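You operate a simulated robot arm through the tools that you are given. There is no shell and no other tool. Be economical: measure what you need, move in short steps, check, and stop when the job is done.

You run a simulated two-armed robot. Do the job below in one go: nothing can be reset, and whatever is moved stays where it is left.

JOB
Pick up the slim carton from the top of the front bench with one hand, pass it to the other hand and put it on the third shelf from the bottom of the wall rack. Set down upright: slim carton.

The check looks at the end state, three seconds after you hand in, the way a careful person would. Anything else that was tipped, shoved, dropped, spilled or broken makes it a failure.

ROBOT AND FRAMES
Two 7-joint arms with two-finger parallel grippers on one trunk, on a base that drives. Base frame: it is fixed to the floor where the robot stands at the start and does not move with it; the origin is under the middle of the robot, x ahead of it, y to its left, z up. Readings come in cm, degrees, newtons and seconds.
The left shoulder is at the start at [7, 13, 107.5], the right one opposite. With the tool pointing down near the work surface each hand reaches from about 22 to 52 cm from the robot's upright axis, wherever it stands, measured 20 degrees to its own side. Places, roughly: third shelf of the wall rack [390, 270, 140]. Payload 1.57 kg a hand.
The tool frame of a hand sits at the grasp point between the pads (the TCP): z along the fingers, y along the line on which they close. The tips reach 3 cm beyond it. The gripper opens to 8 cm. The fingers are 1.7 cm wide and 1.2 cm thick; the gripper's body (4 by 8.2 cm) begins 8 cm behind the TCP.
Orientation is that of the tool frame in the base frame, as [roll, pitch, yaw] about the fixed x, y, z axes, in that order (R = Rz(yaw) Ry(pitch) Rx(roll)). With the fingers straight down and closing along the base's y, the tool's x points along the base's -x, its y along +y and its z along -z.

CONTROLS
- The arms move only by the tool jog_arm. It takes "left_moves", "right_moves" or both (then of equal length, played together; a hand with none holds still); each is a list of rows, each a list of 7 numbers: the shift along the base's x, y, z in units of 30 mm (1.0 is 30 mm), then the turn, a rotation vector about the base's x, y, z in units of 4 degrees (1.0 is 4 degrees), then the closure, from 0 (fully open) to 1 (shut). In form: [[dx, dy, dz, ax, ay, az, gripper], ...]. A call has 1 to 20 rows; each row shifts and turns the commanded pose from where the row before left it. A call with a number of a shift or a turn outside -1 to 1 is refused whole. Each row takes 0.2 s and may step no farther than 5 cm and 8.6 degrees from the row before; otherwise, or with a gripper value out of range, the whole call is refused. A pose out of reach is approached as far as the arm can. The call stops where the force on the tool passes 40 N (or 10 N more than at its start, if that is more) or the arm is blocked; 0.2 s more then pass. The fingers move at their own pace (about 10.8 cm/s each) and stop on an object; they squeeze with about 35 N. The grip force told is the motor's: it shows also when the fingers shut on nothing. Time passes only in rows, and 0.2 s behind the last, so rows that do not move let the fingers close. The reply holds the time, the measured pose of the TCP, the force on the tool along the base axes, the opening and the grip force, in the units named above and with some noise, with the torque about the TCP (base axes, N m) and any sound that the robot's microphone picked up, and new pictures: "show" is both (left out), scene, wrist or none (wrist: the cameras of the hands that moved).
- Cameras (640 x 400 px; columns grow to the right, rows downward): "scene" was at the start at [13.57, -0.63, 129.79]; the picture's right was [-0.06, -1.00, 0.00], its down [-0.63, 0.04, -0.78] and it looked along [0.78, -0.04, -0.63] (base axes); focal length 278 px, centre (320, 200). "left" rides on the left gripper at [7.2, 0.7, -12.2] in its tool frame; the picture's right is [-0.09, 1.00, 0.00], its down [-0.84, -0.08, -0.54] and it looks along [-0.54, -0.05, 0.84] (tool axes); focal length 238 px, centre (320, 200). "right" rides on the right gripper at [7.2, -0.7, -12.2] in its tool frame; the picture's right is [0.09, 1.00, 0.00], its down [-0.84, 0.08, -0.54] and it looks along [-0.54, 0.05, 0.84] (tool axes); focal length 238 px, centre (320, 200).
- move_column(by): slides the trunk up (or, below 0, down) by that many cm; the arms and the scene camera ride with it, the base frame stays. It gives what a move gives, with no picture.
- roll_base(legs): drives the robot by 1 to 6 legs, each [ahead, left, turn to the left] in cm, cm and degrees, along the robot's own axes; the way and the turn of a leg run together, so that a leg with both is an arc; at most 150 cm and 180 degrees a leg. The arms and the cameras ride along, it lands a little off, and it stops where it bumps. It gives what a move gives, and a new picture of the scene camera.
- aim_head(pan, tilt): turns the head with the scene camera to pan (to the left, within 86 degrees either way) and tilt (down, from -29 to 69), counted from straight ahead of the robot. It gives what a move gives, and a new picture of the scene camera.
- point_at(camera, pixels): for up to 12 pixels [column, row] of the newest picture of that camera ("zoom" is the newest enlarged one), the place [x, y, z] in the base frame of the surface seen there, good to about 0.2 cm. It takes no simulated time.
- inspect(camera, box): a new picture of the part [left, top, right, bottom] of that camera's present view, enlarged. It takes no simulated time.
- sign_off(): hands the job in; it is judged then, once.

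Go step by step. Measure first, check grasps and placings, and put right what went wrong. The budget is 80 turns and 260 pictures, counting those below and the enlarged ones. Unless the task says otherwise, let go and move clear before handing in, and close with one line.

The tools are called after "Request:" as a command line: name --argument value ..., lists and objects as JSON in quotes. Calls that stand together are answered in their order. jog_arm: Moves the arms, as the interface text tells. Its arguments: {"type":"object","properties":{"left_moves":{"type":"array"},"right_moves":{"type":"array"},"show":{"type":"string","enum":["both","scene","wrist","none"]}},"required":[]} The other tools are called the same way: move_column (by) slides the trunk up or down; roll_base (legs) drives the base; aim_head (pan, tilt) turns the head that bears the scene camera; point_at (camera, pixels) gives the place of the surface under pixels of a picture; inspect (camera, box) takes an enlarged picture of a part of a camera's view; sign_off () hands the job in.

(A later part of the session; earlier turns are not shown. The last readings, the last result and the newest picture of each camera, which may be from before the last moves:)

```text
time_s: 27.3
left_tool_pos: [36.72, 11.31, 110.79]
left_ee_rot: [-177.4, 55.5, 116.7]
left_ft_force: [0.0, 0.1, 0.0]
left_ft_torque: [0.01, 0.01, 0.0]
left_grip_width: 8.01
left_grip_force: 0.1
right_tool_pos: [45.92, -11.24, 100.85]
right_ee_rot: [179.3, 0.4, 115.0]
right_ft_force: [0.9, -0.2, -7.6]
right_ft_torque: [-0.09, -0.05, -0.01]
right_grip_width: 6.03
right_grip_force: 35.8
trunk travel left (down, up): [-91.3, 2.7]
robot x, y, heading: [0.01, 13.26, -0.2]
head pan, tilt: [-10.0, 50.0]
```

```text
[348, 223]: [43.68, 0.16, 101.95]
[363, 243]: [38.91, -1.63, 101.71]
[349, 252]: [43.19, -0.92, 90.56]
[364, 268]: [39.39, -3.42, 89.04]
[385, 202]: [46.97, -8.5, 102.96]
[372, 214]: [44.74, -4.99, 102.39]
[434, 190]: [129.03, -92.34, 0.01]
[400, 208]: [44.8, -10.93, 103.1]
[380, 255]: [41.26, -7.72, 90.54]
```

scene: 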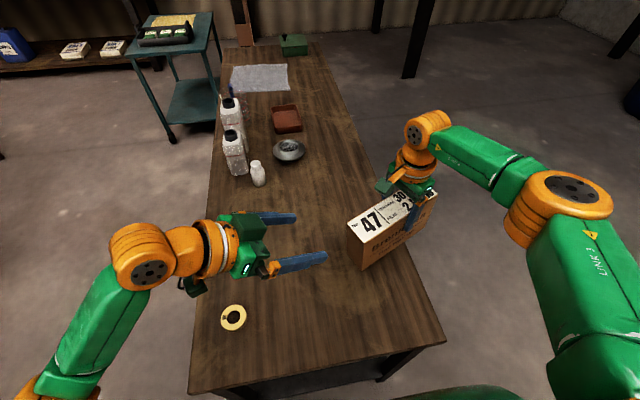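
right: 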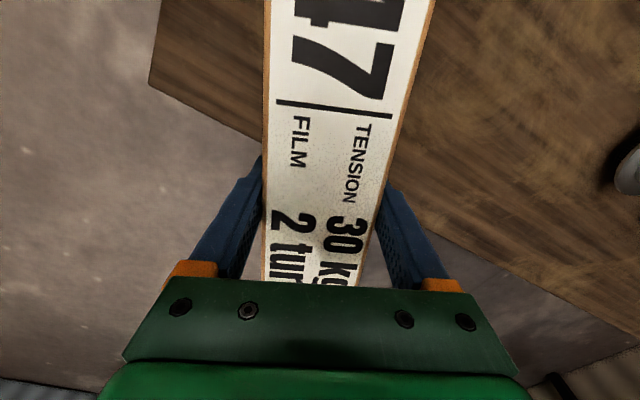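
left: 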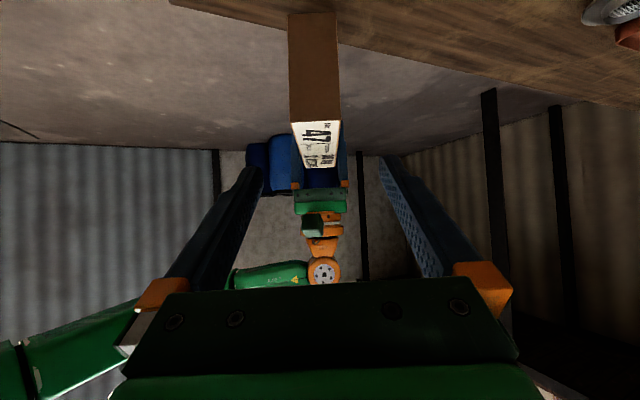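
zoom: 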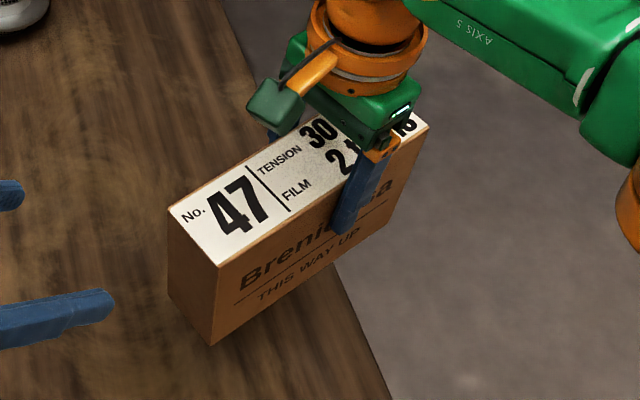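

The carton's near end sags ~7° (z 101.8 vs 103.1 near the grip), correctable after the hand-over. New grasp point ≈[43.8, -6.1, 98.5]; I go to the pre-grasp 12 cm back.

Request:
jog_arm --left_moves '[[0.24, -0.71, -0.45, 0.14, -0.14, 0.055, 0], [0.24, -0.71, -0.45, 0.14, -0.14, 0.055, 0], [0.24, -0.71, -0.45, 0, 0, 0, 0], [0.24, -0.71, -0.45, 0, 0, 0, 0], [0, 0, 0, 0, 0, 0, 0]]'

Request:
inspect --camera "scene" --box '[260, 140, 460, 300]'

```text
time_s: 28.5
left_tool_pos: [39.36, 2.63, 105.15]
left_ee_rot: [179.8, 54.9, 115.0]
left_ft_force: [0.3, 0.3, 0.3]
left_ft_torque: [-0.02, 0.02, -0.01]
left_grip_width: 8.01
left_grip_force: 0.0
right_tool_pos: [46.04, -11.23, 100.81]
right_ee_rot: [179.3, 0.4, 115.0]
right_ft_force: [-0.3, -0.6, -7.2]
right_ft_torque: [-0.11, -0.04, 0.0]
right_grip_width: 6.04
right_grip_force: 35.2
trunk travel left (down, up): [-91.3, 2.7]
robot x, y, heading: [0.19, 13.19, -0.1]
head pan, tilt: [-10.0, 50.0]
```

scene: 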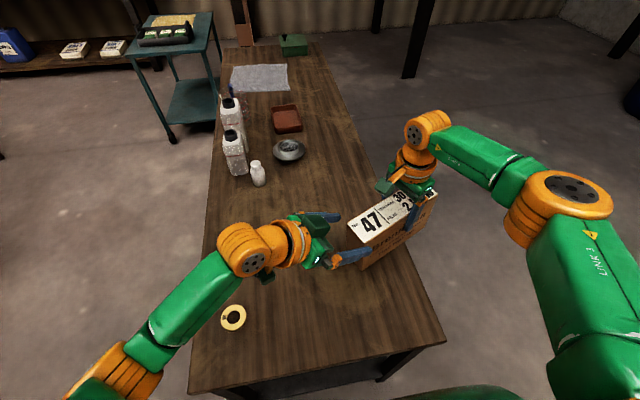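
left: 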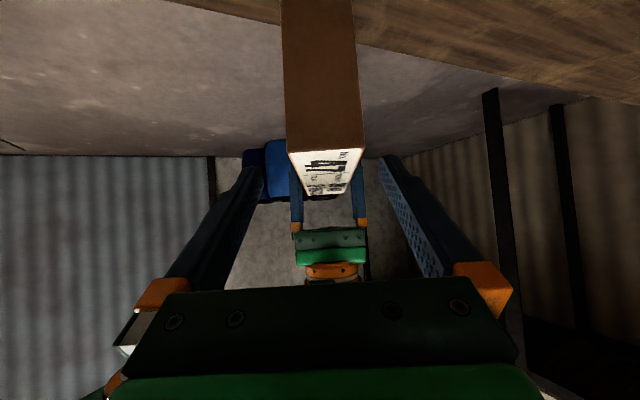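

```text
2.50 times, centred on (360, 220) of scene
```

zoom: 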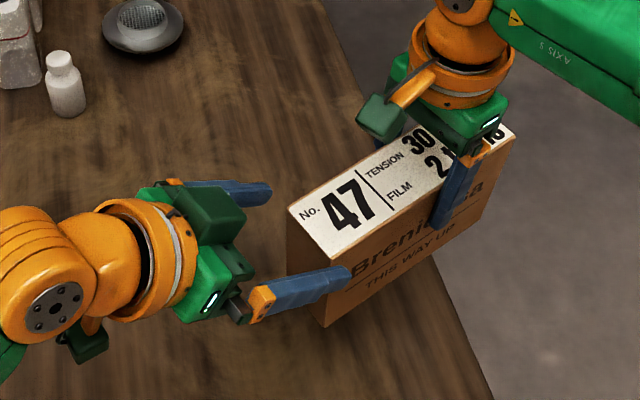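

Pose exact and the carton is centred (285–363) between the fingers. I advance 6 cm first.

Request:
jog_arm --left_moves '[[0.174, -0.371, -0.287, 0, 0, 0, 0], [0.174, -0.371, -0.287, 0, 0, 0, 0], [0.174, -0.371, -0.287, 0, 0, 0, 0], [0.174, -0.371, -0.287, 0, 0, 0, 0], [0, 0, 0, 0, 0, 0, 0]]'

```text
time_s: 29.7
left_tool_pos: [41.47, -1.65, 101.7]
left_ee_rot: [179.9, 54.9, 115.0]
left_ft_force: [0.1, -0.5, -0.2]
left_ft_torque: [-0.01, -0.02, 0.01]
left_grip_width: 8.0
left_grip_force: 0.0
right_tool_pos: [46.02, -11.25, 100.76]
right_ee_rot: [179.3, 0.4, 115.1]
right_ft_force: [-0.8, 0.1, -6.5]
right_ft_torque: [-0.09, -0.01, 0.02]
right_grip_width: 6.02
right_grip_force: 34.9
trunk travel left (down, up): [-91.3, 2.7]
robot x, y, heading: [0.0, 13.07, -0.3]
head pan, tilt: [-10.0, 50.0]
```

scene: 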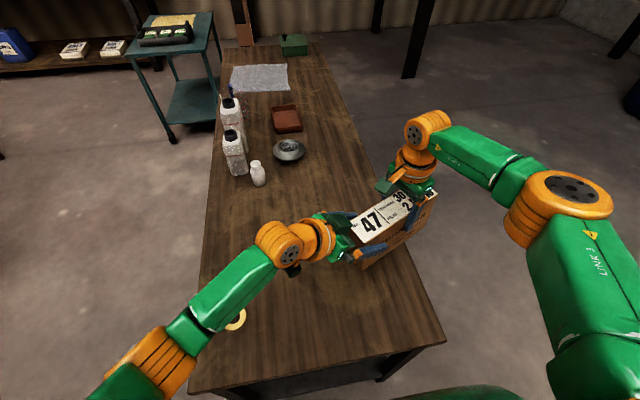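
left: 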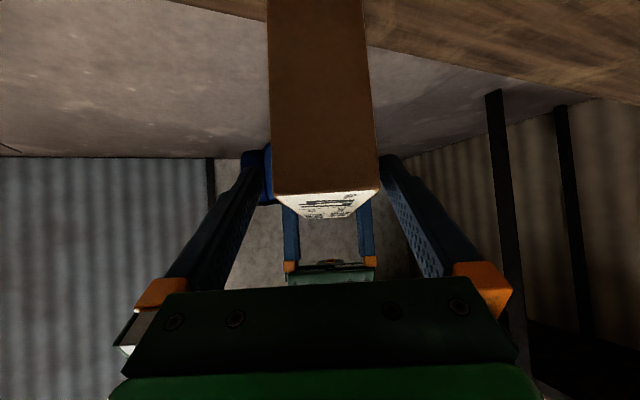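

Still clean, no forces. I advance the remaining ~5.7 cm.

Request:
jog_arm --left_moves '[[0.166, -0.352, -0.272, 0, 0, 0, 0], [0.166, -0.352, -0.272, 0, 0, 0, 0], [0.166, -0.352, -0.272, 0, 0, 0, 0], [0.166, -0.352, -0.272, 0, 0, 0, 0], [0, 0, 0, 0, 0, 0, 0]]'

Request:
inspect --camera "scene" --box '[280, 140, 480, 300]'

```text
time_s: 30.9
left_tool_pos: [43.55, -6.02, 98.75]
left_ee_rot: [-180.0, 54.9, 115.1]
left_ft_force: [0.5, 0.3, 0.1]
left_ft_torque: [-0.02, 0.0, 0.01]
left_grip_width: 8.02
left_grip_force: 0.2
right_tool_pos: [45.86, -11.3, 100.73]
right_ee_rot: [179.4, 0.5, 115.0]
right_ft_force: [-1.0, 0.3, -6.2]
right_ft_torque: [-0.06, -0.03, 0.02]
right_grip_width: 6.02
right_grip_force: 35.2
trunk travel left (down, up): [-91.3, 2.7]
robot x, y, heading: [-0.08, 13.08, -0.2]
head pan, tilt: [-10.0, 50.0]
```

scene: 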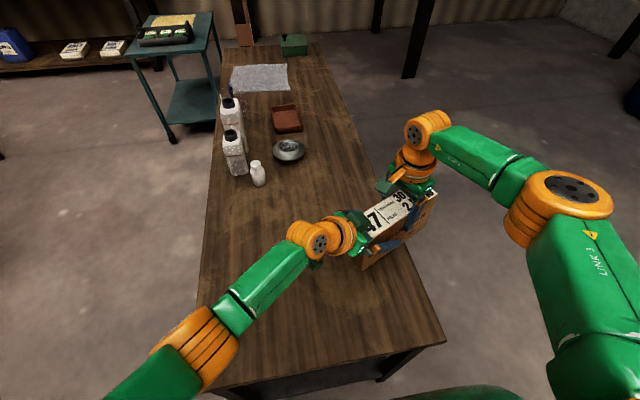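
left: 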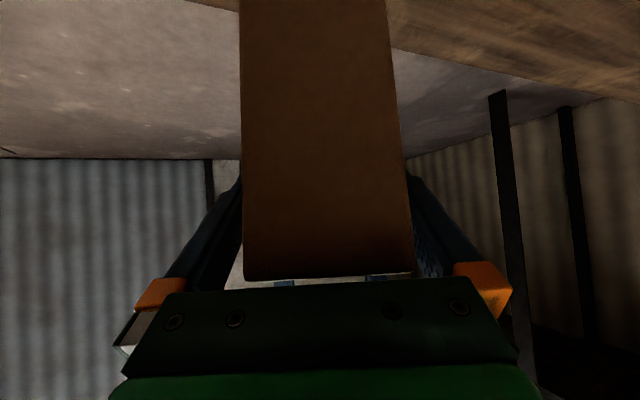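

```text
2.50 times, centred on (380, 220) of scene
```

zoom: 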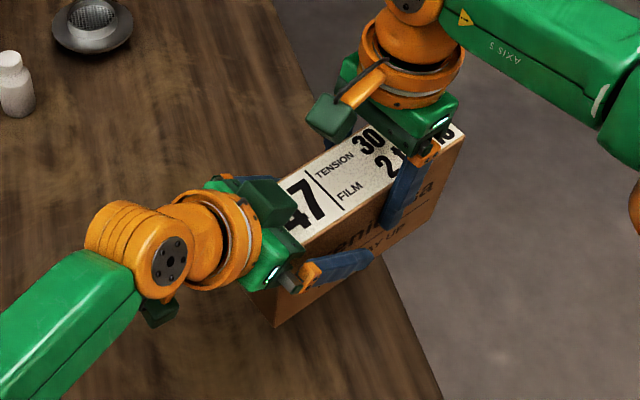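

Left fingers straddle the carton next to the right ones without contact. I close the left grip.

Request:
jog_arm --left_moves '[[0, 0, 0, 0, 0, 0, 0.4], [0, 0, 0, 0, 0, 0, 0.7], [0, 0, 0, 0, 0, 0, 1], [0, 0, 0, 0, 0, 0, 1], [0, 0, 0, 0, 0, 0, 1]]' --show "none"

```text
time_s: 32.1
left_tool_pos: [43.52, -6.02, 98.51]
left_ee_rot: [179.8, 54.9, 115.1]
left_ft_force: [9.0, 9.2, -1.0]
left_ft_torque: [-0.06, 0.26, 0.02]
left_grip_width: 6.01
left_grip_force: 35.0
right_tool_pos: [45.97, -11.25, 100.83]
right_ee_rot: [179.4, 0.4, 115.0]
right_ft_force: [-8.9, -8.2, -3.1]
right_ft_torque: [-0.02, 0.02, 0.66]
right_grip_width: 5.98
right_grip_force: 35.1
trunk travel left (down, up): [-91.3, 2.7]
robot x, y, heading: [0.39, 13.39, 0.1]
head pan, tilt: [-10.0, 50.0]
```

Left now grips 6.01 cm at 35 N. I open the right hand (holding still), then lift it straight up.

Request:
jog_arm --right_moves '[[0, 0, 0, 0, 0, 0, 0.7], [0, 0, 0, 0, 0, 0, 0.3], [0, 0, 0, 0, 0, 0, 0], [0, 0, 0, 0, 0, 0, 0], [0, 0, 0, 0, 0, 0, 0]]' --left_moves '[[0, 0, 0, 0, 0, 0, 1], [0, 0, 0, 0, 0, 0, 1], [0, 0, 0, 0, 0, 0, 1], [0, 0, 0, 0, 0, 0, 1], [0, 0, 0, 0, 0, 0, 1]]'

Request:
inspect --camera "scene" --box '[280, 140, 480, 300]'

```text
time_s: 33.3
left_tool_pos: [43.53, -6.12, 98.5]
left_ee_rot: [179.9, 54.9, 115.0]
left_ft_force: [-0.2, 0.5, -0.6]
left_ft_torque: [0.27, 0.16, 0.0]
left_grip_width: 6.01
left_grip_force: 34.7
right_tool_pos: [45.97, -11.26, 100.65]
right_ee_rot: [179.3, 0.4, 115.0]
right_ft_force: [-0.1, -0.2, 0.6]
right_ft_torque: [0.01, 0.03, -0.01]
right_grip_width: 7.97
right_grip_force: 0.0
trunk travel left (down, up): [-91.3, 2.7]
robot x, y, heading: [0.26, 13.16, -0.2]
head pan, tilt: [-10.0, 50.0]
```

scene: 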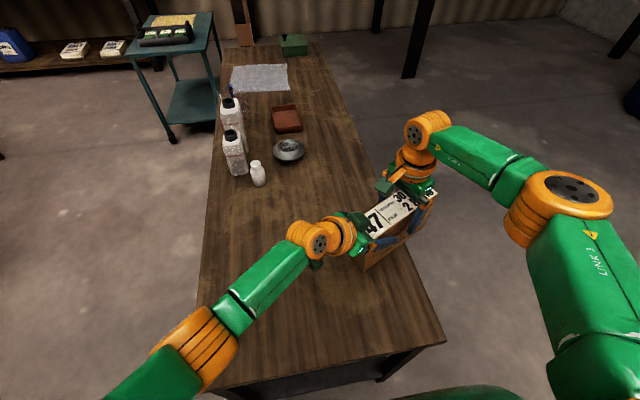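
right: 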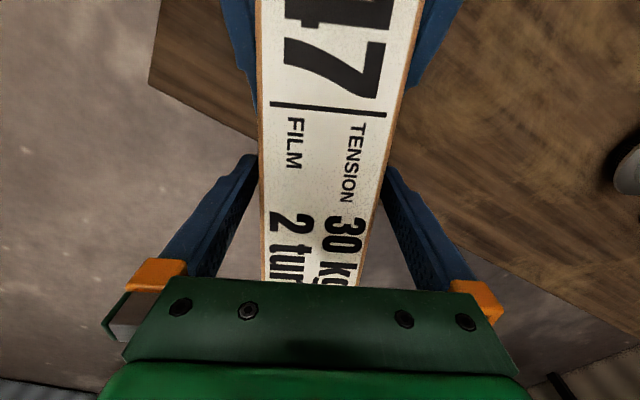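
left: 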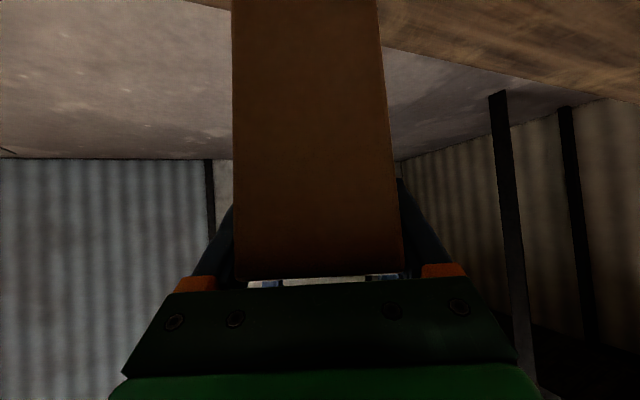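

```text
2.50 times, centred on (380, 220) of scene
```

zoom: 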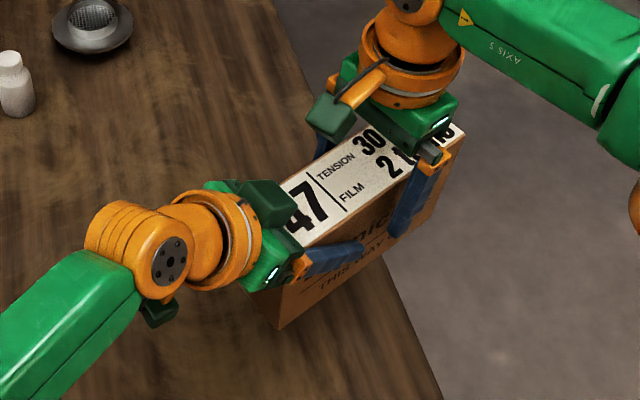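

Right is open (7.97). I raise it straight up 9 cm.

Request:
jog_arm --right_moves '[[0, 0, 0.4, 0, 0, 0, 0], [0, 0, 0.6, 0, 0, 0, 0], [0, 0, 0.6, 0, 0, 0, 0], [0, 0, 0.7, 0, 0, 0, 0], [0, 0, 0.7, 0, 0, 0, 0], [0, 0, 0, 0, 0, 0, 0]]' --show "scene"

Request:
inspect --camera "scene" --box '[280, 120, 480, 300]'

```text
time_s: 34.7
left_tool_pos: [43.49, -5.92, 98.54]
left_ee_rot: [179.8, 54.9, 115.1]
left_ft_force: [0.0, -0.2, -0.9]
left_ft_torque: [0.27, 0.14, -0.04]
left_grip_width: 5.99
left_grip_force: 34.8
right_tool_pos: [45.77, -11.22, 109.9]
right_ee_rot: [179.3, 0.4, 115.0]
right_ft_force: [0.7, 0.9, -0.2]
right_ft_torque: [0.01, -0.01, -0.04]
right_grip_width: 8.03
right_grip_force: 0.1
trunk travel left (down, up): [-91.3, 2.7]
robot x, y, heading: [0.12, 13.56, 0.1]
head pan, tilt: [-10.0, 50.0]
```

scene: 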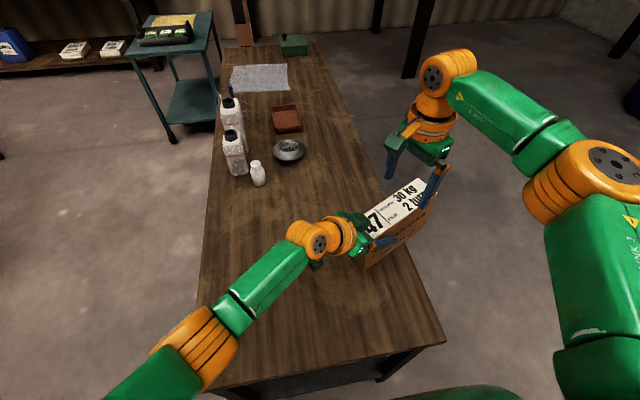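

```text
2.22 times, centred on (380, 210) of scene
```

zoom: 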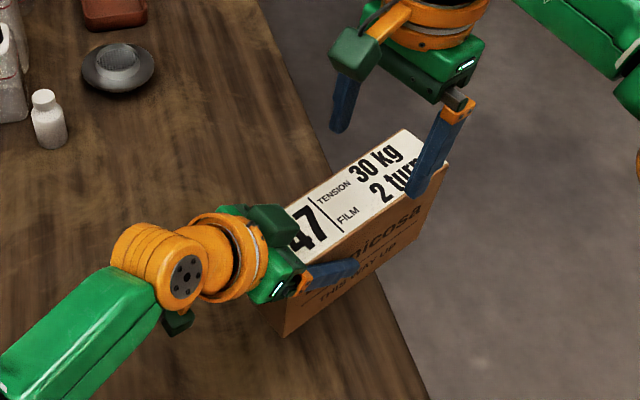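

The left hand holds the carton alone. I withdraw the right arm up, aside and back to its neutral yaw.

Request:
jog_arm --right_moves '[[0, 0, 0.8, 0, 0, 0, 0], [0, 0, 0.8, 0, 0, 0, 0], [-0.2, -0.6, 0, 0, 0, 0.95, 0], [-0.3, -0.7, 0, 0, 0, 0.95, 0], [-0.3, -0.7, 0, 0, 0, 0.95, 0], [-0.3, -0.7, 0, 0, 0, 0.95, 0], [-0.3, -0.7, 0, 0, 0, 0.95, 0], [-0.3, -0.7, 0, 0, 0, 0.95, 0], [-0.3, -0.7, 0, 0, 0, 0.95, 0], [-0.3, -0.7, 0, 0, 0, 0.95, 0], [0, 0, 0, 0, 0, 0.95, 0], [0, 0, 0, 0, 0, 0.95, 0], [0, 0, 0, 0, 0, 0, 0]]' --show "scene"

Request:
move_column --by 2.5

```text
time_s: 37.5
left_tool_pos: [43.53, -6.05, 98.42]
left_ee_rot: [179.9, 54.9, 114.9]
left_ft_force: [0.7, -0.1, 0.7]
left_ft_torque: [0.33, 0.14, -0.02]
left_grip_width: 6.0
left_grip_force: 35.3
right_tool_pos: [38.98, -27.92, 114.69]
right_ee_rot: [179.2, 0.2, 153.1]
right_ft_force: [-0.5, -0.4, 0.9]
right_ft_torque: [-0.02, -0.01, 0.01]
right_grip_width: 8.0
right_grip_force: 0.0
trunk travel left (down, up): [-91.3, 2.7]
robot x, y, heading: [-0.11, 13.17, -0.2]
head pan, tilt: [-10.0, 50.0]
```

scene: 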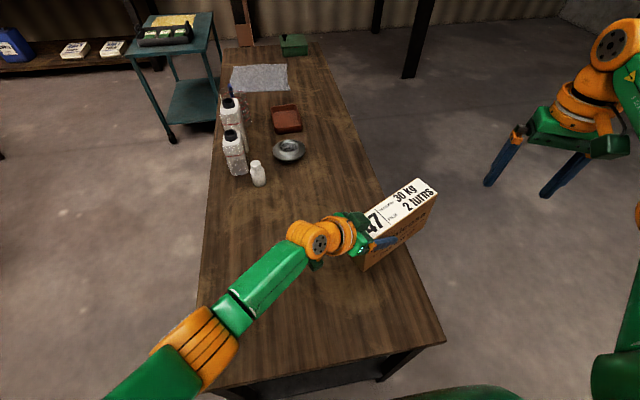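

```text
time_s: 38.2
left_tool_pos: [43.47, -6.0, 100.98]
left_ee_rot: [179.8, 54.9, 115.0]
left_ft_force: [0.6, -0.7, -7.3]
left_ft_torque: [0.29, 0.14, 0.03]
left_grip_width: 5.99
left_grip_force: 35.5
right_tool_pos: [38.97, -27.76, 117.21]
right_ee_rot: [179.3, 0.5, 153.0]
right_ft_force: [0.9, 0.3, 0.1]
right_ft_torque: [0.0, -0.01, -0.01]
right_grip_width: 8.03
right_grip_force: 0.0
trunk travel left (down, up): [-93.8, 0.2]
robot x, y, heading: [-0.23, 13.21, 0.1]
head pan, tilt: [-10.0, 50.0]
```

Weight now shows (-7.3 N). I raise the left hand toward shelf height here, in the open, to test the reach, drifting 12 cm left.

Request:
jog_arm --left_moves '[[0, 0.2, 0.8, 0, 0, 0, 1], [0, 0.2, 0.8, 0, 0, 0, 1], [0, 0.2, 0.8, 0, 0, 0, 1], [0, 0.2, 0.8, 0, 0, 0, 1], [0, 0.2, 0.8, 0, 0, 0, 1], [0, 0.2, 0.8, 0, 0, 0, 1], [0, 0.2, 0.8, 0, 0, 0, 1], [0, 0.2, 0.8, 0, 0, 0, 1], [0, 0.2, 0.8, 0, 0, 0, 1], [0, 0.2, 0.8, 0, 0, 0, 1], [0, 0.2, 0.8, 0, 0, 0, 1], [0, 0.2, 0.8, 0, 0, 0, 1], [0, 0.2, 0.8, 0, 0, 0, 1], [0, 0.2, 0.8, 0, 0, 0, 1], [0, 0.2, 0.8, 0, 0, 0, 1], [0, 0.2, 0.8, 0, 0, 0, 1], [0, 0.2, 0.8, 0, 0, 0, 1], [0, 0.2, 0.8, 0, 0, 0, 1], [0, 0.2, 0.8, 0, 0, 0, 1], [0, 0, 0, 0, 0, 0, 1]]' --show "none"

Request:
aim_head --pan 0 --tilt 10

```text
time_s: 42.5
left_tool_pos: [43.7, 5.38, 146.6]
left_ee_rot: [179.6, 54.8, 114.8]
left_ft_force: [-1.1, 0.9, -6.6]
left_ft_torque: [0.29, 0.13, 0.03]
left_grip_width: 5.97
left_grip_force: 35.4
right_tool_pos: [39.06, -27.64, 117.24]
right_ee_rot: [179.3, 0.4, 153.1]
right_ft_force: [-0.3, 0.5, 0.1]
right_ft_torque: [-0.02, 0.0, -0.02]
right_grip_width: 7.96
right_grip_force: 0.1
trunk travel left (down, up): [-93.8, 0.2]
robot x, y, heading: [-0.21, 13.14, -0.3]
head pan, tilt: [-10.0, 50.0]
```

```text
time_s: 43.5
left_tool_pos: [43.83, 5.38, 146.66]
left_ee_rot: [179.8, 54.9, 115.2]
left_ft_force: [0.2, -0.5, -6.9]
left_ft_torque: [0.29, 0.15, -0.03]
left_grip_width: 5.97
left_grip_force: 34.8
right_tool_pos: [38.94, -27.8, 117.16]
right_ee_rot: [179.4, 0.3, 153.0]
right_ft_force: [-0.1, 0.2, 0.2]
right_ft_torque: [0.02, 0.01, -0.01]
right_grip_width: 8.04
right_grip_force: 0.1
trunk travel left (down, up): [-93.8, 0.2]
robot x, y, heading: [0.1, 12.84, -0.0]
head pan, tilt: [0.0, 10.0]
```

scene: 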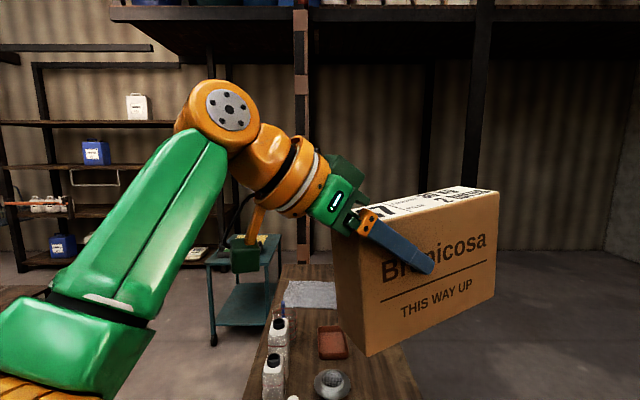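

Reach is fine. Now I measure the carton's tilt from its visible edges.

Request:
point_at --camera "scene" --pixels '[[494, 196], [425, 213], [492, 298], [370, 352], [340, 300], [430, 325], [440, 205], [470, 189], [400, 270], [480, 220]]'

```text
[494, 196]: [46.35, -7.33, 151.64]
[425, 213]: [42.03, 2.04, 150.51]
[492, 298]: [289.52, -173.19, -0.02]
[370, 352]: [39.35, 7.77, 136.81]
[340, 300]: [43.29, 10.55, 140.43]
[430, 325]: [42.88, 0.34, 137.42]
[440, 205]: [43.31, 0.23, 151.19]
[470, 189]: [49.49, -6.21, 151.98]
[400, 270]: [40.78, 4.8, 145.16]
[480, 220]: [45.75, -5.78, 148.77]
```

Edge pixels are noisy; I take interior points in an enlarged view.

Request:
inspect --camera "scene" --box '[330, 170, 510, 290]'

```text
3.33 times, centred on (420, 230) of scene
```

zoom: 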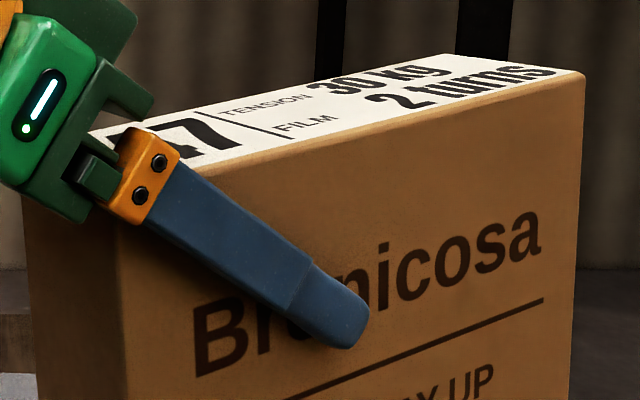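

Request:
point_at --camera "zoom" --pixels '[[250, 138], [355, 118], [450, 97], [540, 78], [250, 115], [320, 95], [400, 75], [460, 60], [200, 300], [540, 120], [350, 170], [540, 350]]'

```text
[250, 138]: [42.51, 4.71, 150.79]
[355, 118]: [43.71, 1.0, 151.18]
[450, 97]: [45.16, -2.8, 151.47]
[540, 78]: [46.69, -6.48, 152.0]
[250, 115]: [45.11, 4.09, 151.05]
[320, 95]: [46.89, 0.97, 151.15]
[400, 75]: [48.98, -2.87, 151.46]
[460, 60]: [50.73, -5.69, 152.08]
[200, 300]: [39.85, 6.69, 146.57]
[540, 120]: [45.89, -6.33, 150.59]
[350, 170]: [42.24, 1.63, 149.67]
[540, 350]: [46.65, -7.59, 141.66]
```

Top slopes ~5.5° up toward the far end. I correct it with a 5.5° turn about the carton's cross axis, then look left for a driving route.

Request:
jog_arm --left_moves '[[0, 0, 0, 0.42, 0.19, 0, 1], [0, 0, 0, 0.42, 0.19, 0, 1], [0, 0, 0, 0.42, 0.19, 0, 1], [0, 0, 0, 0, 0, 0, 1]]' --show "none"

Request:
inspect --camera "scene" --box '[330, 170, 510, 290]'

Request:
point_at --camera "zoom" --pixels '[[250, 142], [355, 126], [450, 109], [540, 95], [260, 118], [320, 105], [400, 87], [460, 76]]'

Request:
aim_head --pan 55 --tilt 25

```text
time_s: 44.5
left_tool_pos: [43.05, 6.39, 145.14]
left_ee_rot: [179.7, 49.4, 115.0]
left_ft_force: [-0.3, 0.7, -6.9]
left_ft_torque: [0.27, 0.12, 0.0]
left_grip_width: 6.01
left_grip_force: 34.9
left hand out of reach, approached as far as the arm can: row 1, 2, 3
right_tool_pos: [39.04, -27.76, 117.23]
right_ee_rot: [179.3, 0.2, 153.0]
right_ft_force: [0.8, 0.3, -0.2]
right_ft_torque: [0.02, 0.02, 0.03]
right_grip_width: 8.0
right_grip_force: 0.1
trunk travel left (down, up): [-93.8, 0.2]
robot x, y, heading: [0.36, 13.36, -0.1]
head pan, tilt: [0.0, 10.0]
```

```text
3.33 times, centred on (420, 230) of scene
```

zoom: 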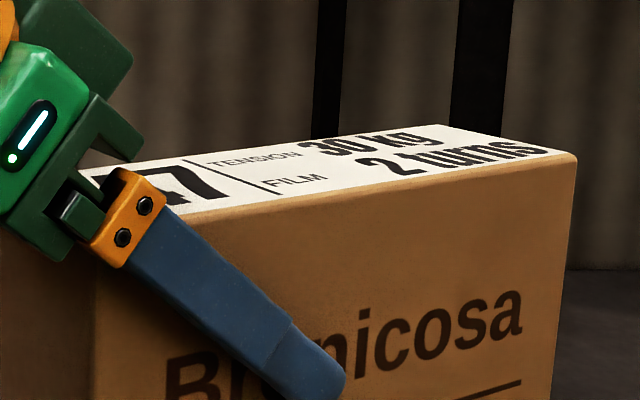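

```text
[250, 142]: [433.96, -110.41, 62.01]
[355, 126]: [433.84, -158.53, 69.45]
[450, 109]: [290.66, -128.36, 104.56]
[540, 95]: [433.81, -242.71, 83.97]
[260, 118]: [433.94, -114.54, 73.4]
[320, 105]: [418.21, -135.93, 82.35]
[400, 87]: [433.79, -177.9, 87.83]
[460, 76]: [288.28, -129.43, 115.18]
```

```text
time_s: 45.8
left_tool_pos: [43.11, 6.17, 145.22]
left_ee_rot: [179.8, 49.4, 115.0]
left_ft_force: [-0.3, -0.3, -7.1]
left_ft_torque: [0.26, 0.12, -0.02]
left_grip_width: 5.97
left_grip_force: 35.0
right_tool_pos: [38.99, -27.64, 117.22]
right_ee_rot: [179.3, 0.3, 153.0]
right_ft_force: [-0.4, 0.3, -0.5]
right_ft_torque: [0.03, 0.02, 0.0]
right_grip_width: 8.03
right_grip_force: 0.1
trunk travel left (down, up): [-93.8, 0.2]
robot x, y, heading: [-0.28, 13.21, -0.3]
head pan, tilt: [55.0, 25.0]
```

scene: 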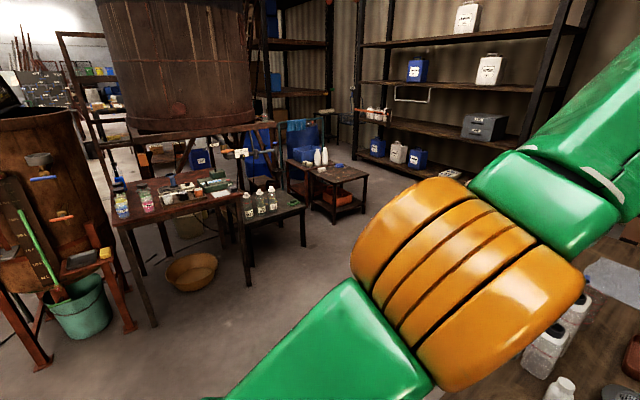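

That pose is at the edge of reach (wrist ≈42 cm from the shoulder). I test a better one: hand yawed 45° more forward, around [45, 21, 149].

Request:
jog_arm --left_moves '[[0.055, 0.415, 0.0, 0, 0, 0.94, 1], [0.055, 0.415, 0.0, 0, 0, 0.94, 1], [0.055, 0.415, 0.0, 0, 0, 0.94, 1], [0.055, 0.415, 0.0, 0, 0, 0.94, 1], [0.055, 0.415, 0.11, 0, 0, 0.94, 1], [0.055, 0.415, 0.11, 0, 0, 0.94, 1], [0.055, 0.415, 0.11, 0, 0, 0.94, 1], [0.055, 0.415, 0.11, 0, 0, 0.94, 1], [0.055, 0.415, 0.11, 0, 0, 0.94, 1], [0.055, 0.415, 0.25, 0, 0, 0.94, 1], [0.055, 0.415, 0.25, 0, 0, 0.94, 1], [0.055, 0.415, 0.25, 0, 0, 0.94, 1], [0, 0, 0, 0, 0, 0, 1]]' --show "none"

Request:
aim_head --pan 20 --tilt 20

```text
time_s: 48.6
left_tool_pos: [46.44, 21.15, 150.51]
left_ee_rot: [179.9, 49.4, 160.1]
left_ft_force: [-0.7, 0.1, -6.7]
left_ft_torque: [0.09, 0.3, 0.0]
left_grip_width: 6.01
left_grip_force: 35.1
left hand out of reach, approached as far as the arm can: row 1, 2, 3, 4, 6, 9, 11, 12
right_tool_pos: [39.04, -27.57, 117.2]
right_ee_rot: [179.3, 0.4, 153.0]
right_ft_force: [0.5, -0.3, 0.7]
right_ft_torque: [0.01, 0.02, 0.04]
right_grip_width: 8.01
right_grip_force: 0.0
trunk travel left (down, up): [-93.8, 0.2]
robot x, y, heading: [-0.12, 13.1, 0.2]
head pan, tilt: [55.0, 25.0]
```

```text
time_s: 49.6
left_tool_pos: [46.42, 21.1, 150.55]
left_ee_rot: [179.7, 49.4, 160.1]
left_ft_force: [0.4, 0.3, -7.5]
left_ft_torque: [0.09, 0.27, 0.02]
left_grip_width: 5.96
left_grip_force: 35.3
right_tool_pos: [39.05, -27.62, 117.23]
right_ee_rot: [179.3, 0.4, 153.0]
right_ft_force: [0.3, -0.2, -0.4]
right_ft_torque: [-0.03, 0.04, -0.01]
right_grip_width: 8.0
right_grip_force: 0.1
trunk travel left (down, up): [-93.8, 0.2]
robot x, y, heading: [0.15, 13.45, -0.3]
head pan, tilt: [20.0, 20.0]
```

scene: 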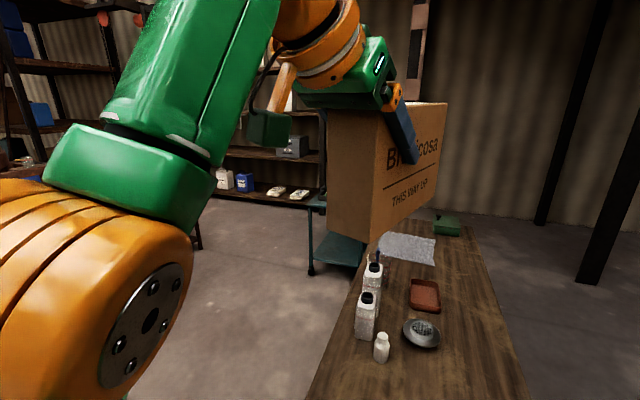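

Reached [46.4, 21.1, 150.5] with yaw -20°. I verify level from the carton's side and bottom edges.

Request:
inspect --camera "scene" --box '[310, 90, 460, 250]'

```text
2.50 times, centred on (385, 170) of scene
```

zoom: 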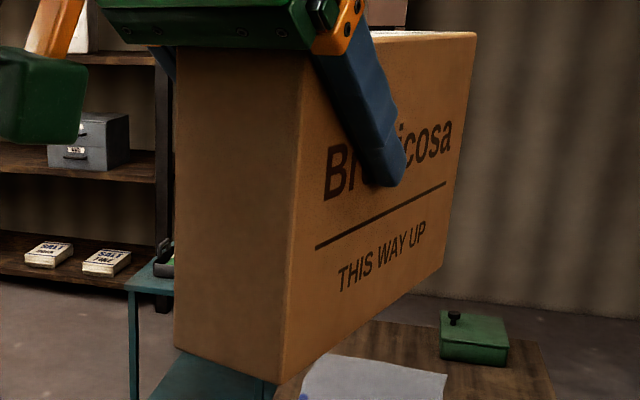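

Request:
point_at --camera "zoom" --pixels '[[317, 248], [443, 183], [185, 342], [270, 378], [285, 376], [440, 265], [200, 100], [200, 320], [290, 100], [285, 350], [420, 48], [466, 40]]'

```text
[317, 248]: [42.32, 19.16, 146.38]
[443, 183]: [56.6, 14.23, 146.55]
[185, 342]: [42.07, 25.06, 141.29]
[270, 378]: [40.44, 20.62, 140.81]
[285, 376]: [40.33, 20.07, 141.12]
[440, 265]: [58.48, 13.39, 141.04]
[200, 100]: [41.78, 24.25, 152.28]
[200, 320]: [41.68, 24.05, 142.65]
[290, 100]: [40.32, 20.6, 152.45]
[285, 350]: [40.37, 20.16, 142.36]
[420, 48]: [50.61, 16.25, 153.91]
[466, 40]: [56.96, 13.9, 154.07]
```

Level within ~0.6° and bottom is ≈9.8 cm below the TCP. Now I map obstacles for driving: cart here, then tables to the left.

Request:
point_at --camera "scene" --pixels '[[311, 272], [310, 205], [345, 266], [322, 195], [300, 225], [215, 195], [270, 300], [290, 152], [275, 190], [440, 226], [360, 240], [200, 240]]'

Request:
aim_head --pan 70 --tilt 25

```text
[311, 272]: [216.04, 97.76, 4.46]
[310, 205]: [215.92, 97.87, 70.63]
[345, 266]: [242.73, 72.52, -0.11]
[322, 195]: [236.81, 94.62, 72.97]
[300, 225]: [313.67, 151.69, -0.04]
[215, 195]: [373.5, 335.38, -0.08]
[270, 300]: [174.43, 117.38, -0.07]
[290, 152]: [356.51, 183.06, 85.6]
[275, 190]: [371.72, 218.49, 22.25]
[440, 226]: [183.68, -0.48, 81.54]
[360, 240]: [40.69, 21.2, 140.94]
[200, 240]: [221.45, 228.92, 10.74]
```

```text
time_s: 50.8
left_tool_pos: [46.44, 21.17, 150.54]
left_ee_rot: [179.6, 49.5, 159.9]
left_ft_force: [0.3, 0.5, -7.0]
left_ft_torque: [0.12, 0.25, 0.01]
left_grip_width: 5.97
left_grip_force: 34.9
right_tool_pos: [39.02, -27.6, 117.11]
right_ee_rot: [179.3, 0.3, 153.0]
right_ft_force: [1.0, 0.7, -0.2]
right_ft_torque: [-0.05, 0.0, -0.02]
right_grip_width: 8.03
right_grip_force: 0.0
trunk travel left (down, up): [-93.8, 0.2]
robot x, y, heading: [0.06, 13.08, -0.1]
head pan, tilt: [70.0, 25.0]
```

scene: 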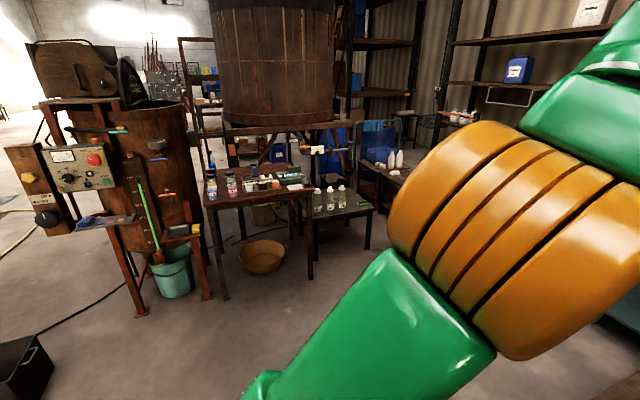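

Request:
point_at --camera "scene" --pixels '[[372, 205], [368, 247], [310, 277], [392, 158], [404, 176], [365, 172], [260, 270], [313, 215], [518, 70], [580, 92], [470, 78], [500, 78]]'

Request:
inspect --camera "scene" --box '[430, 20, 590, 130]'

```text
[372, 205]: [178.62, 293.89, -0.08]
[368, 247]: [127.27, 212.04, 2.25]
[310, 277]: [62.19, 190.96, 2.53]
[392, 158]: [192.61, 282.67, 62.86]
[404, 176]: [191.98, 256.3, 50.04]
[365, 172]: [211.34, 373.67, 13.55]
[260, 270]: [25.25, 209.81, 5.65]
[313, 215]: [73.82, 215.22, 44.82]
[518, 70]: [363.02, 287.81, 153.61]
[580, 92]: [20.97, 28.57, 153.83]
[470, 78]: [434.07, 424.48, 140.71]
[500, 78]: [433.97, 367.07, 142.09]
```

```text
3.64 times, centred on (510, 75) of scene
```

zoom: 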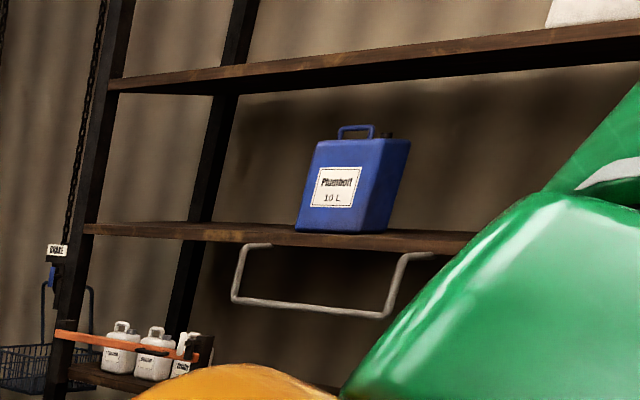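

Obstacles: stand leg (127,212), table leg (221,229), cart corner (216,98). I'll drive the corridor at y≈155: left 142, ahead 130, then look again.

Request:
roll_base --legs '[[-3, 142, 0], [130, 0, 0]]'

Request:
aim_head --pan -5 --tilt 15

```text
time_s: 63.9
left_tool_pos: [171.04, 162.65, 150.54]
left_ee_rot: [179.7, 49.3, 159.4]
left_ft_force: [-0.7, -0.4, -6.9]
left_ft_torque: [0.08, 0.29, 0.02]
left_grip_width: 5.96
left_grip_force: 35.7
right_tool_pos: [163.03, 113.94, 117.18]
right_ee_rot: [179.2, 0.5, 152.3]
right_ft_force: [-0.3, 0.1, -0.3]
right_ft_torque: [0.0, -0.02, -0.01]
right_grip_width: 8.01
right_grip_force: 0.1
trunk travel left (down, up): [-93.8, 0.2]
robot x, y, heading: [124.28, 155.21, -1.0]
head pan, tilt: [70.0, 25.0]
```

scene: 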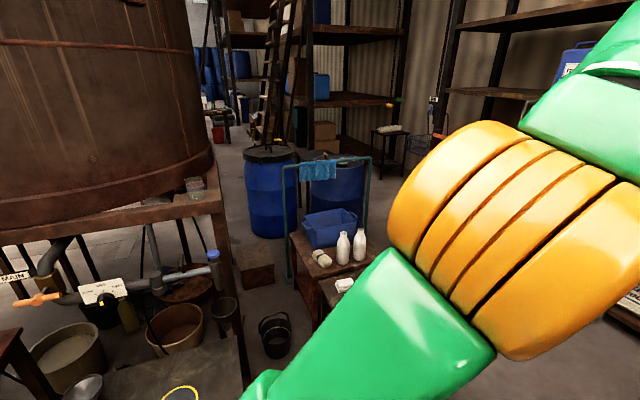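

```text
time_s: 65.3
left_tool_pos: [171.11, 162.68, 150.49]
left_ee_rot: [179.7, 49.3, 159.5]
left_ft_force: [-0.1, -1.0, -7.3]
left_ft_torque: [0.1, 0.28, -0.03]
left_grip_width: 6.01
left_grip_force: 34.5
right_tool_pos: [163.1, 114.03, 117.17]
right_ee_rot: [179.3, 0.4, 152.3]
right_ft_force: [-0.5, -0.2, 0.6]
right_ft_torque: [-0.02, 0.01, 0.01]
right_grip_width: 8.01
right_grip_force: 0.0
trunk travel left (down, up): [-93.8, 0.2]
robot x, y, heading: [124.28, 155.21, -0.9]
head pan, tilt: [-5.0, 15.0]
```

scene: 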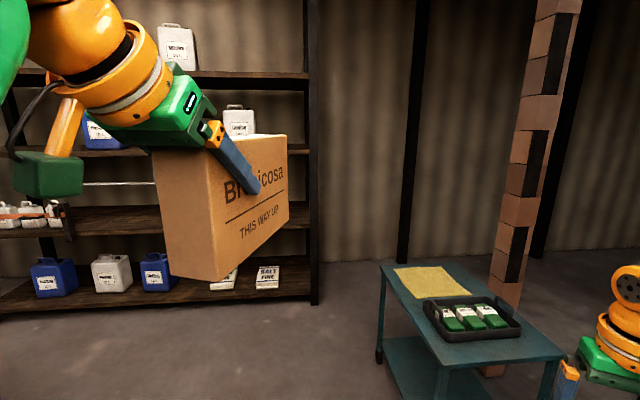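

Clear path ahead; cart edge stays ~55 cm to the right. I drive 145 ahead and straighten heading.

Request:
roll_base --legs '[[145, 5, 1]]'

Request:
aim_head --pan 60 --tilt 30

```text
time_s: 72.6
left_tool_pos: [317.69, 161.88, 150.64]
left_ee_rot: [179.7, 49.4, 157.6]
left_ft_force: [-0.7, -0.8, -6.8]
left_ft_torque: [0.09, 0.29, 0.0]
left_grip_width: 5.99
left_grip_force: 34.9
right_tool_pos: [308.26, 113.47, 117.27]
right_ee_rot: [179.4, 0.4, 150.6]
right_ft_force: [-0.2, -0.4, -0.7]
right_ft_torque: [0.05, -0.02, 0.0]
right_grip_width: 8.01
right_grip_force: 0.1
trunk travel left (down, up): [-93.8, 0.2]
robot x, y, heading: [271.34, 155.95, -2.5]
head pan, tilt: [-5.0, 15.0]
```

scene: 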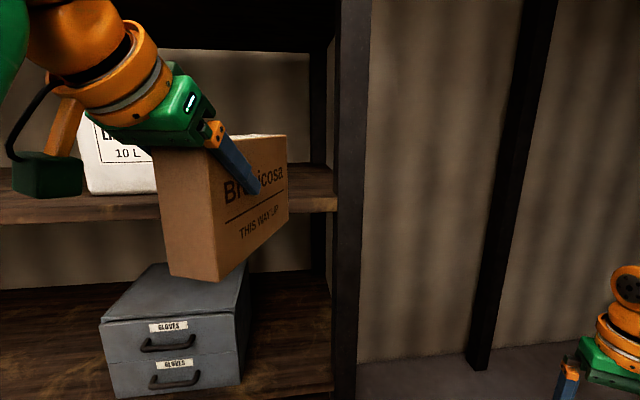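

```text
time_s: 74.0
left_tool_pos: [317.75, 161.71, 150.61]
left_ee_rot: [179.7, 49.3, 157.6]
left_ft_force: [0.1, -0.1, -7.0]
left_ft_torque: [0.1, 0.27, -0.02]
left_grip_width: 6.01
left_grip_force: 35.2
right_tool_pos: [308.23, 113.46, 117.04]
right_ee_rot: [179.3, 0.5, 150.5]
right_ft_force: [0.7, 0.5, -0.9]
right_ft_torque: [0.0, 0.02, 0.0]
right_grip_width: 8.02
right_grip_force: 0.0
trunk travel left (down, up): [-93.8, 0.2]
robot x, y, heading: [270.94, 156.15, -2.3]
head pan, tilt: [60.0, 30.0]
```

scene: 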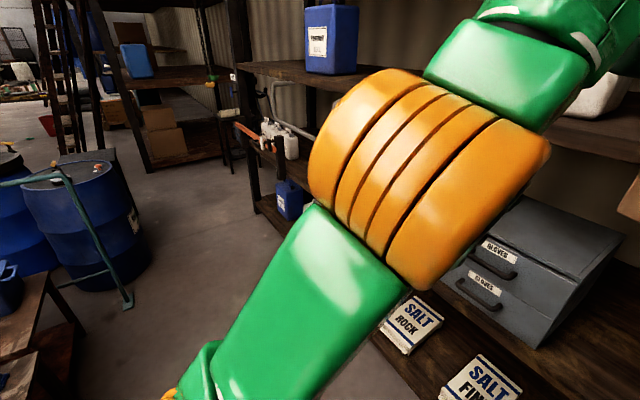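

I measure the third shelf top, its cans, and the table edge on the left.

Request:
point_at --camera "scene" --pixels '[[282, 66], [300, 72], [315, 72], [352, 72], [240, 66], [590, 110], [570, 125], [625, 150], [45, 280], [85, 330], [130, 305], [280, 60]]'

Request:
aim_head --pan 8 --tilt 20

```text
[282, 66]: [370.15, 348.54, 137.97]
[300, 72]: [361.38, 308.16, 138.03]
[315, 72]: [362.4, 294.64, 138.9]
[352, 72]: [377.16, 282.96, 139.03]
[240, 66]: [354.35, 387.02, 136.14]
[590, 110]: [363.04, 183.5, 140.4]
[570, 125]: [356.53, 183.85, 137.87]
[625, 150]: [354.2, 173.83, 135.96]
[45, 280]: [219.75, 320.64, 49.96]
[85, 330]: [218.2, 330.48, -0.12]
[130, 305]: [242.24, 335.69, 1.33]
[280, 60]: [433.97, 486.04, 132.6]
```

```text
time_s: 75.2
left_tool_pos: [317.71, 161.88, 150.56]
left_ee_rot: [179.7, 49.3, 157.7]
left_ft_force: [0.0, -0.5, -7.1]
left_ft_torque: [0.08, 0.3, 0.01]
left_grip_width: 5.99
left_grip_force: 34.7
right_tool_pos: [308.36, 113.33, 117.22]
right_ee_rot: [179.4, 0.4, 150.6]
right_ft_force: [0.9, -0.4, 0.3]
right_ft_torque: [0.01, 0.0, 0.01]
right_grip_width: 8.0
right_grip_force: 0.0
trunk travel left (down, up): [-93.8, 0.2]
robot x, y, heading: [271.09, 155.78, -2.7]
head pan, tilt: [8.0, 20.0]
```

scene: 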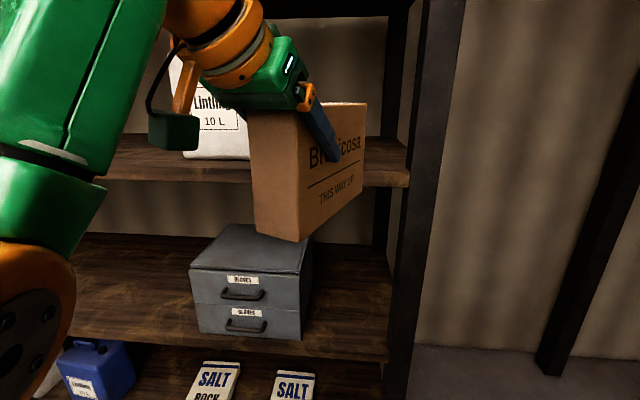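

Shelf top is z=138.0; free gap between white can (y≲205) and blue can (y≳283). Target carton y≈243. I straighten, then slide left 80 cm.

Request:
roll_base --legs '[[8, 0, 2.5], [0, 80, 0]]'

```text
time_s: 80.2
left_tool_pos: [324.88, 246.12, 150.59]
left_ee_rot: [179.6, 49.4, 161.1]
left_ft_force: [-0.1, 0.0, -7.1]
left_ft_torque: [0.12, 0.3, -0.05]
left_grip_width: 5.97
left_grip_force: 34.8
right_tool_pos: [318.33, 197.31, 117.07]
right_ee_rot: [179.1, 0.3, 154.2]
right_ft_force: [-0.6, -0.5, -0.7]
right_ft_torque: [0.0, 0.01, -0.02]
right_grip_width: 8.02
right_grip_force: 0.1
trunk travel left (down, up): [-93.8, 0.2]
robot x, y, heading: [278.66, 237.8, 0.8]
head pan, tilt: [8.0, 20.0]
```

scene: 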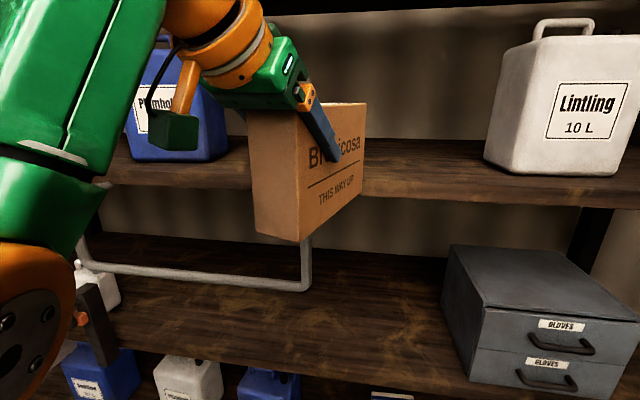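

Right hand would run into the shelf on the approach, so I pull it back ~20 cm first. I also measure the hanging rail, left elbow and cans.

Request:
point_at --camera "scene" --pixels '[[308, 260], [200, 275], [85, 245], [40, 255], [90, 210], [215, 158], [135, 160], [490, 160], [500, 172], [175, 148], [280, 238], [350, 190]]'

Request:
jog_arm --right_moves '[[-0.8, -0.1, 0, 0, 0, 0, 0], [-0.8, -0.1, 0, 0, 0, 0, 0], [-0.8, -0.1, 0, 0, 0, 0, 0], [-0.8, -0.1, 0, 0, 0, 0, 0], [-0.8, -0.1, 0, 0, 0, 0, 0], [-0.8, -0.1, 0, 0, 0, 0, 0], [-0.8, -0.1, 0, 0, 0, 0, 0], [-0.8, -0.1, 0, 0, 0, 0, 0], [0, 0, 0, 0, 0, 0, 0]]' --show "none"

Request:
aim_head --pan -50 --tilt 40

```text
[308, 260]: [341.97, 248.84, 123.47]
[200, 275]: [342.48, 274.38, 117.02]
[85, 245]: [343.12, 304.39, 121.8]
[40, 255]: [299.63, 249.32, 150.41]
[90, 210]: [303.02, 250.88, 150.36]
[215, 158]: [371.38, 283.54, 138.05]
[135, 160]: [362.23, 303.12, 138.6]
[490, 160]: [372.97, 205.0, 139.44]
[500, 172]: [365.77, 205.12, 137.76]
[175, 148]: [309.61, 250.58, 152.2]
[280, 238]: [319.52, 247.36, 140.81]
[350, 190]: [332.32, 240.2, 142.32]
```

```text
time_s: 82.2
left_tool_pos: [324.88, 246.31, 150.63]
left_ee_rot: [179.7, 49.3, 161.2]
left_ft_force: [-0.9, 0.1, -6.4]
left_ft_torque: [0.08, 0.27, 0.01]
left_grip_width: 5.99
left_grip_force: 34.9
right_tool_pos: [299.25, 194.83, 117.11]
right_ee_rot: [179.2, 0.4, 154.2]
right_ft_force: [-0.6, -0.2, 1.1]
right_ft_torque: [-0.01, 0.05, 0.0]
right_grip_width: 7.99
right_grip_force: 0.1
trunk travel left (down, up): [-93.8, 0.2]
robot x, y, heading: [278.64, 237.09, 1.0]
head pan, tilt: [8.0, 20.0]
```

```text
time_s: 83.5
left_tool_pos: [324.88, 246.28, 150.52]
left_ee_rot: [179.8, 49.2, 161.2]
left_ft_force: [0.2, 0.2, -7.1]
left_ft_torque: [0.11, 0.26, -0.02]
left_grip_width: 5.99
left_grip_force: 35.0
right_tool_pos: [299.28, 194.95, 117.12]
right_ee_rot: [179.3, 0.4, 154.2]
right_ft_force: [-0.6, 0.0, 0.3]
right_ft_torque: [-0.02, 0.0, -0.01]
right_grip_width: 7.97
right_grip_force: 0.0
trunk travel left (down, up): [-93.8, 0.2]
robot x, y, heading: [278.78, 237.72, 0.8]
head pan, tilt: [-50.0, 40.0]
```

scene: 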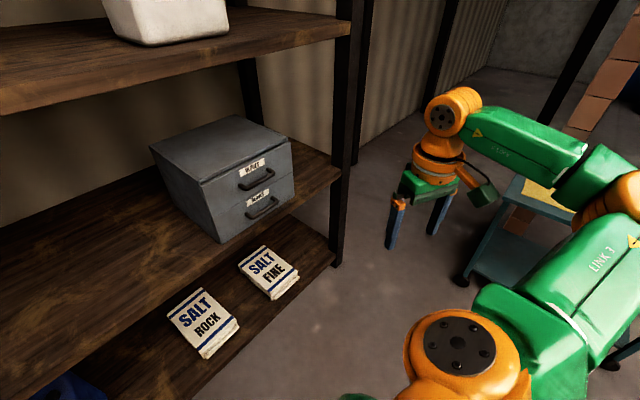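

The rail (x≈342, y 249–304) protrudes; I'll shift the placement right, to carton y≈228. First check where both elbows are.

Request:
point_at --camera "scene" --pixels '[[465, 340], [425, 330], [440, 105], [490, 300], [395, 220], [580, 150]]'

Request:
aim_head --pan 45 --tilt 40

```text
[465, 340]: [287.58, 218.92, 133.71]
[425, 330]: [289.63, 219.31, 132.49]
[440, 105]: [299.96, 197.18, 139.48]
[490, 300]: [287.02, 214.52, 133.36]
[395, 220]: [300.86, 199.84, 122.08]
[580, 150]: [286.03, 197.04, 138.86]
```

```text
time_s: 85.2
left_tool_pos: [324.86, 246.36, 150.59]
left_ee_rot: [179.7, 49.3, 161.2]
left_ft_force: [-0.4, -0.4, -6.3]
left_ft_torque: [0.11, 0.28, -0.03]
left_grip_width: 5.98
left_grip_force: 35.2
right_tool_pos: [299.34, 194.83, 117.2]
right_ee_rot: [179.3, 0.5, 154.2]
right_ft_force: [0.4, -0.2, 0.9]
right_ft_torque: [-0.02, 0.0, 0.01]
right_grip_width: 7.97
right_grip_force: 0.2
trunk travel left (down, up): [-93.8, 0.2]
robot x, y, heading: [278.7, 237.55, 1.1]
head pan, tilt: [45.0, 40.0]
```

scene: 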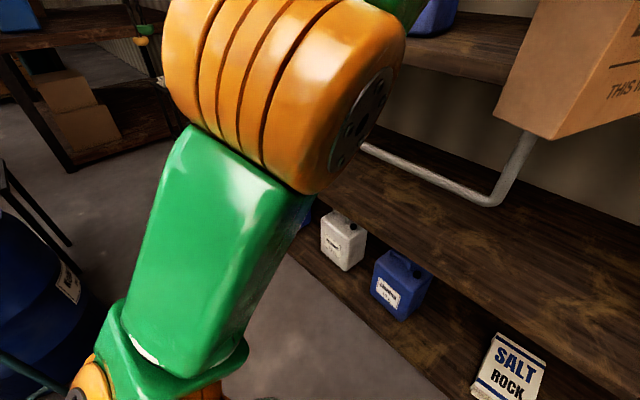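

Request:
point_at --camera "scene" --pixels '[[385, 40], [360, 110], [330, 160], [250, 250], [170, 330], [300, 40], [530, 145], [525, 120], [350, 20]]'

```text
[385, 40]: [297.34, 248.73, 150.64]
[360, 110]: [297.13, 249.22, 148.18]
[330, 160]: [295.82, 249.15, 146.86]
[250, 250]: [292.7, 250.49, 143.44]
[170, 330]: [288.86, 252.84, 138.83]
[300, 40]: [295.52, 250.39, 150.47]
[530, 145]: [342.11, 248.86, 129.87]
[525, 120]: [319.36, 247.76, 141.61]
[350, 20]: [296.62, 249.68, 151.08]
```

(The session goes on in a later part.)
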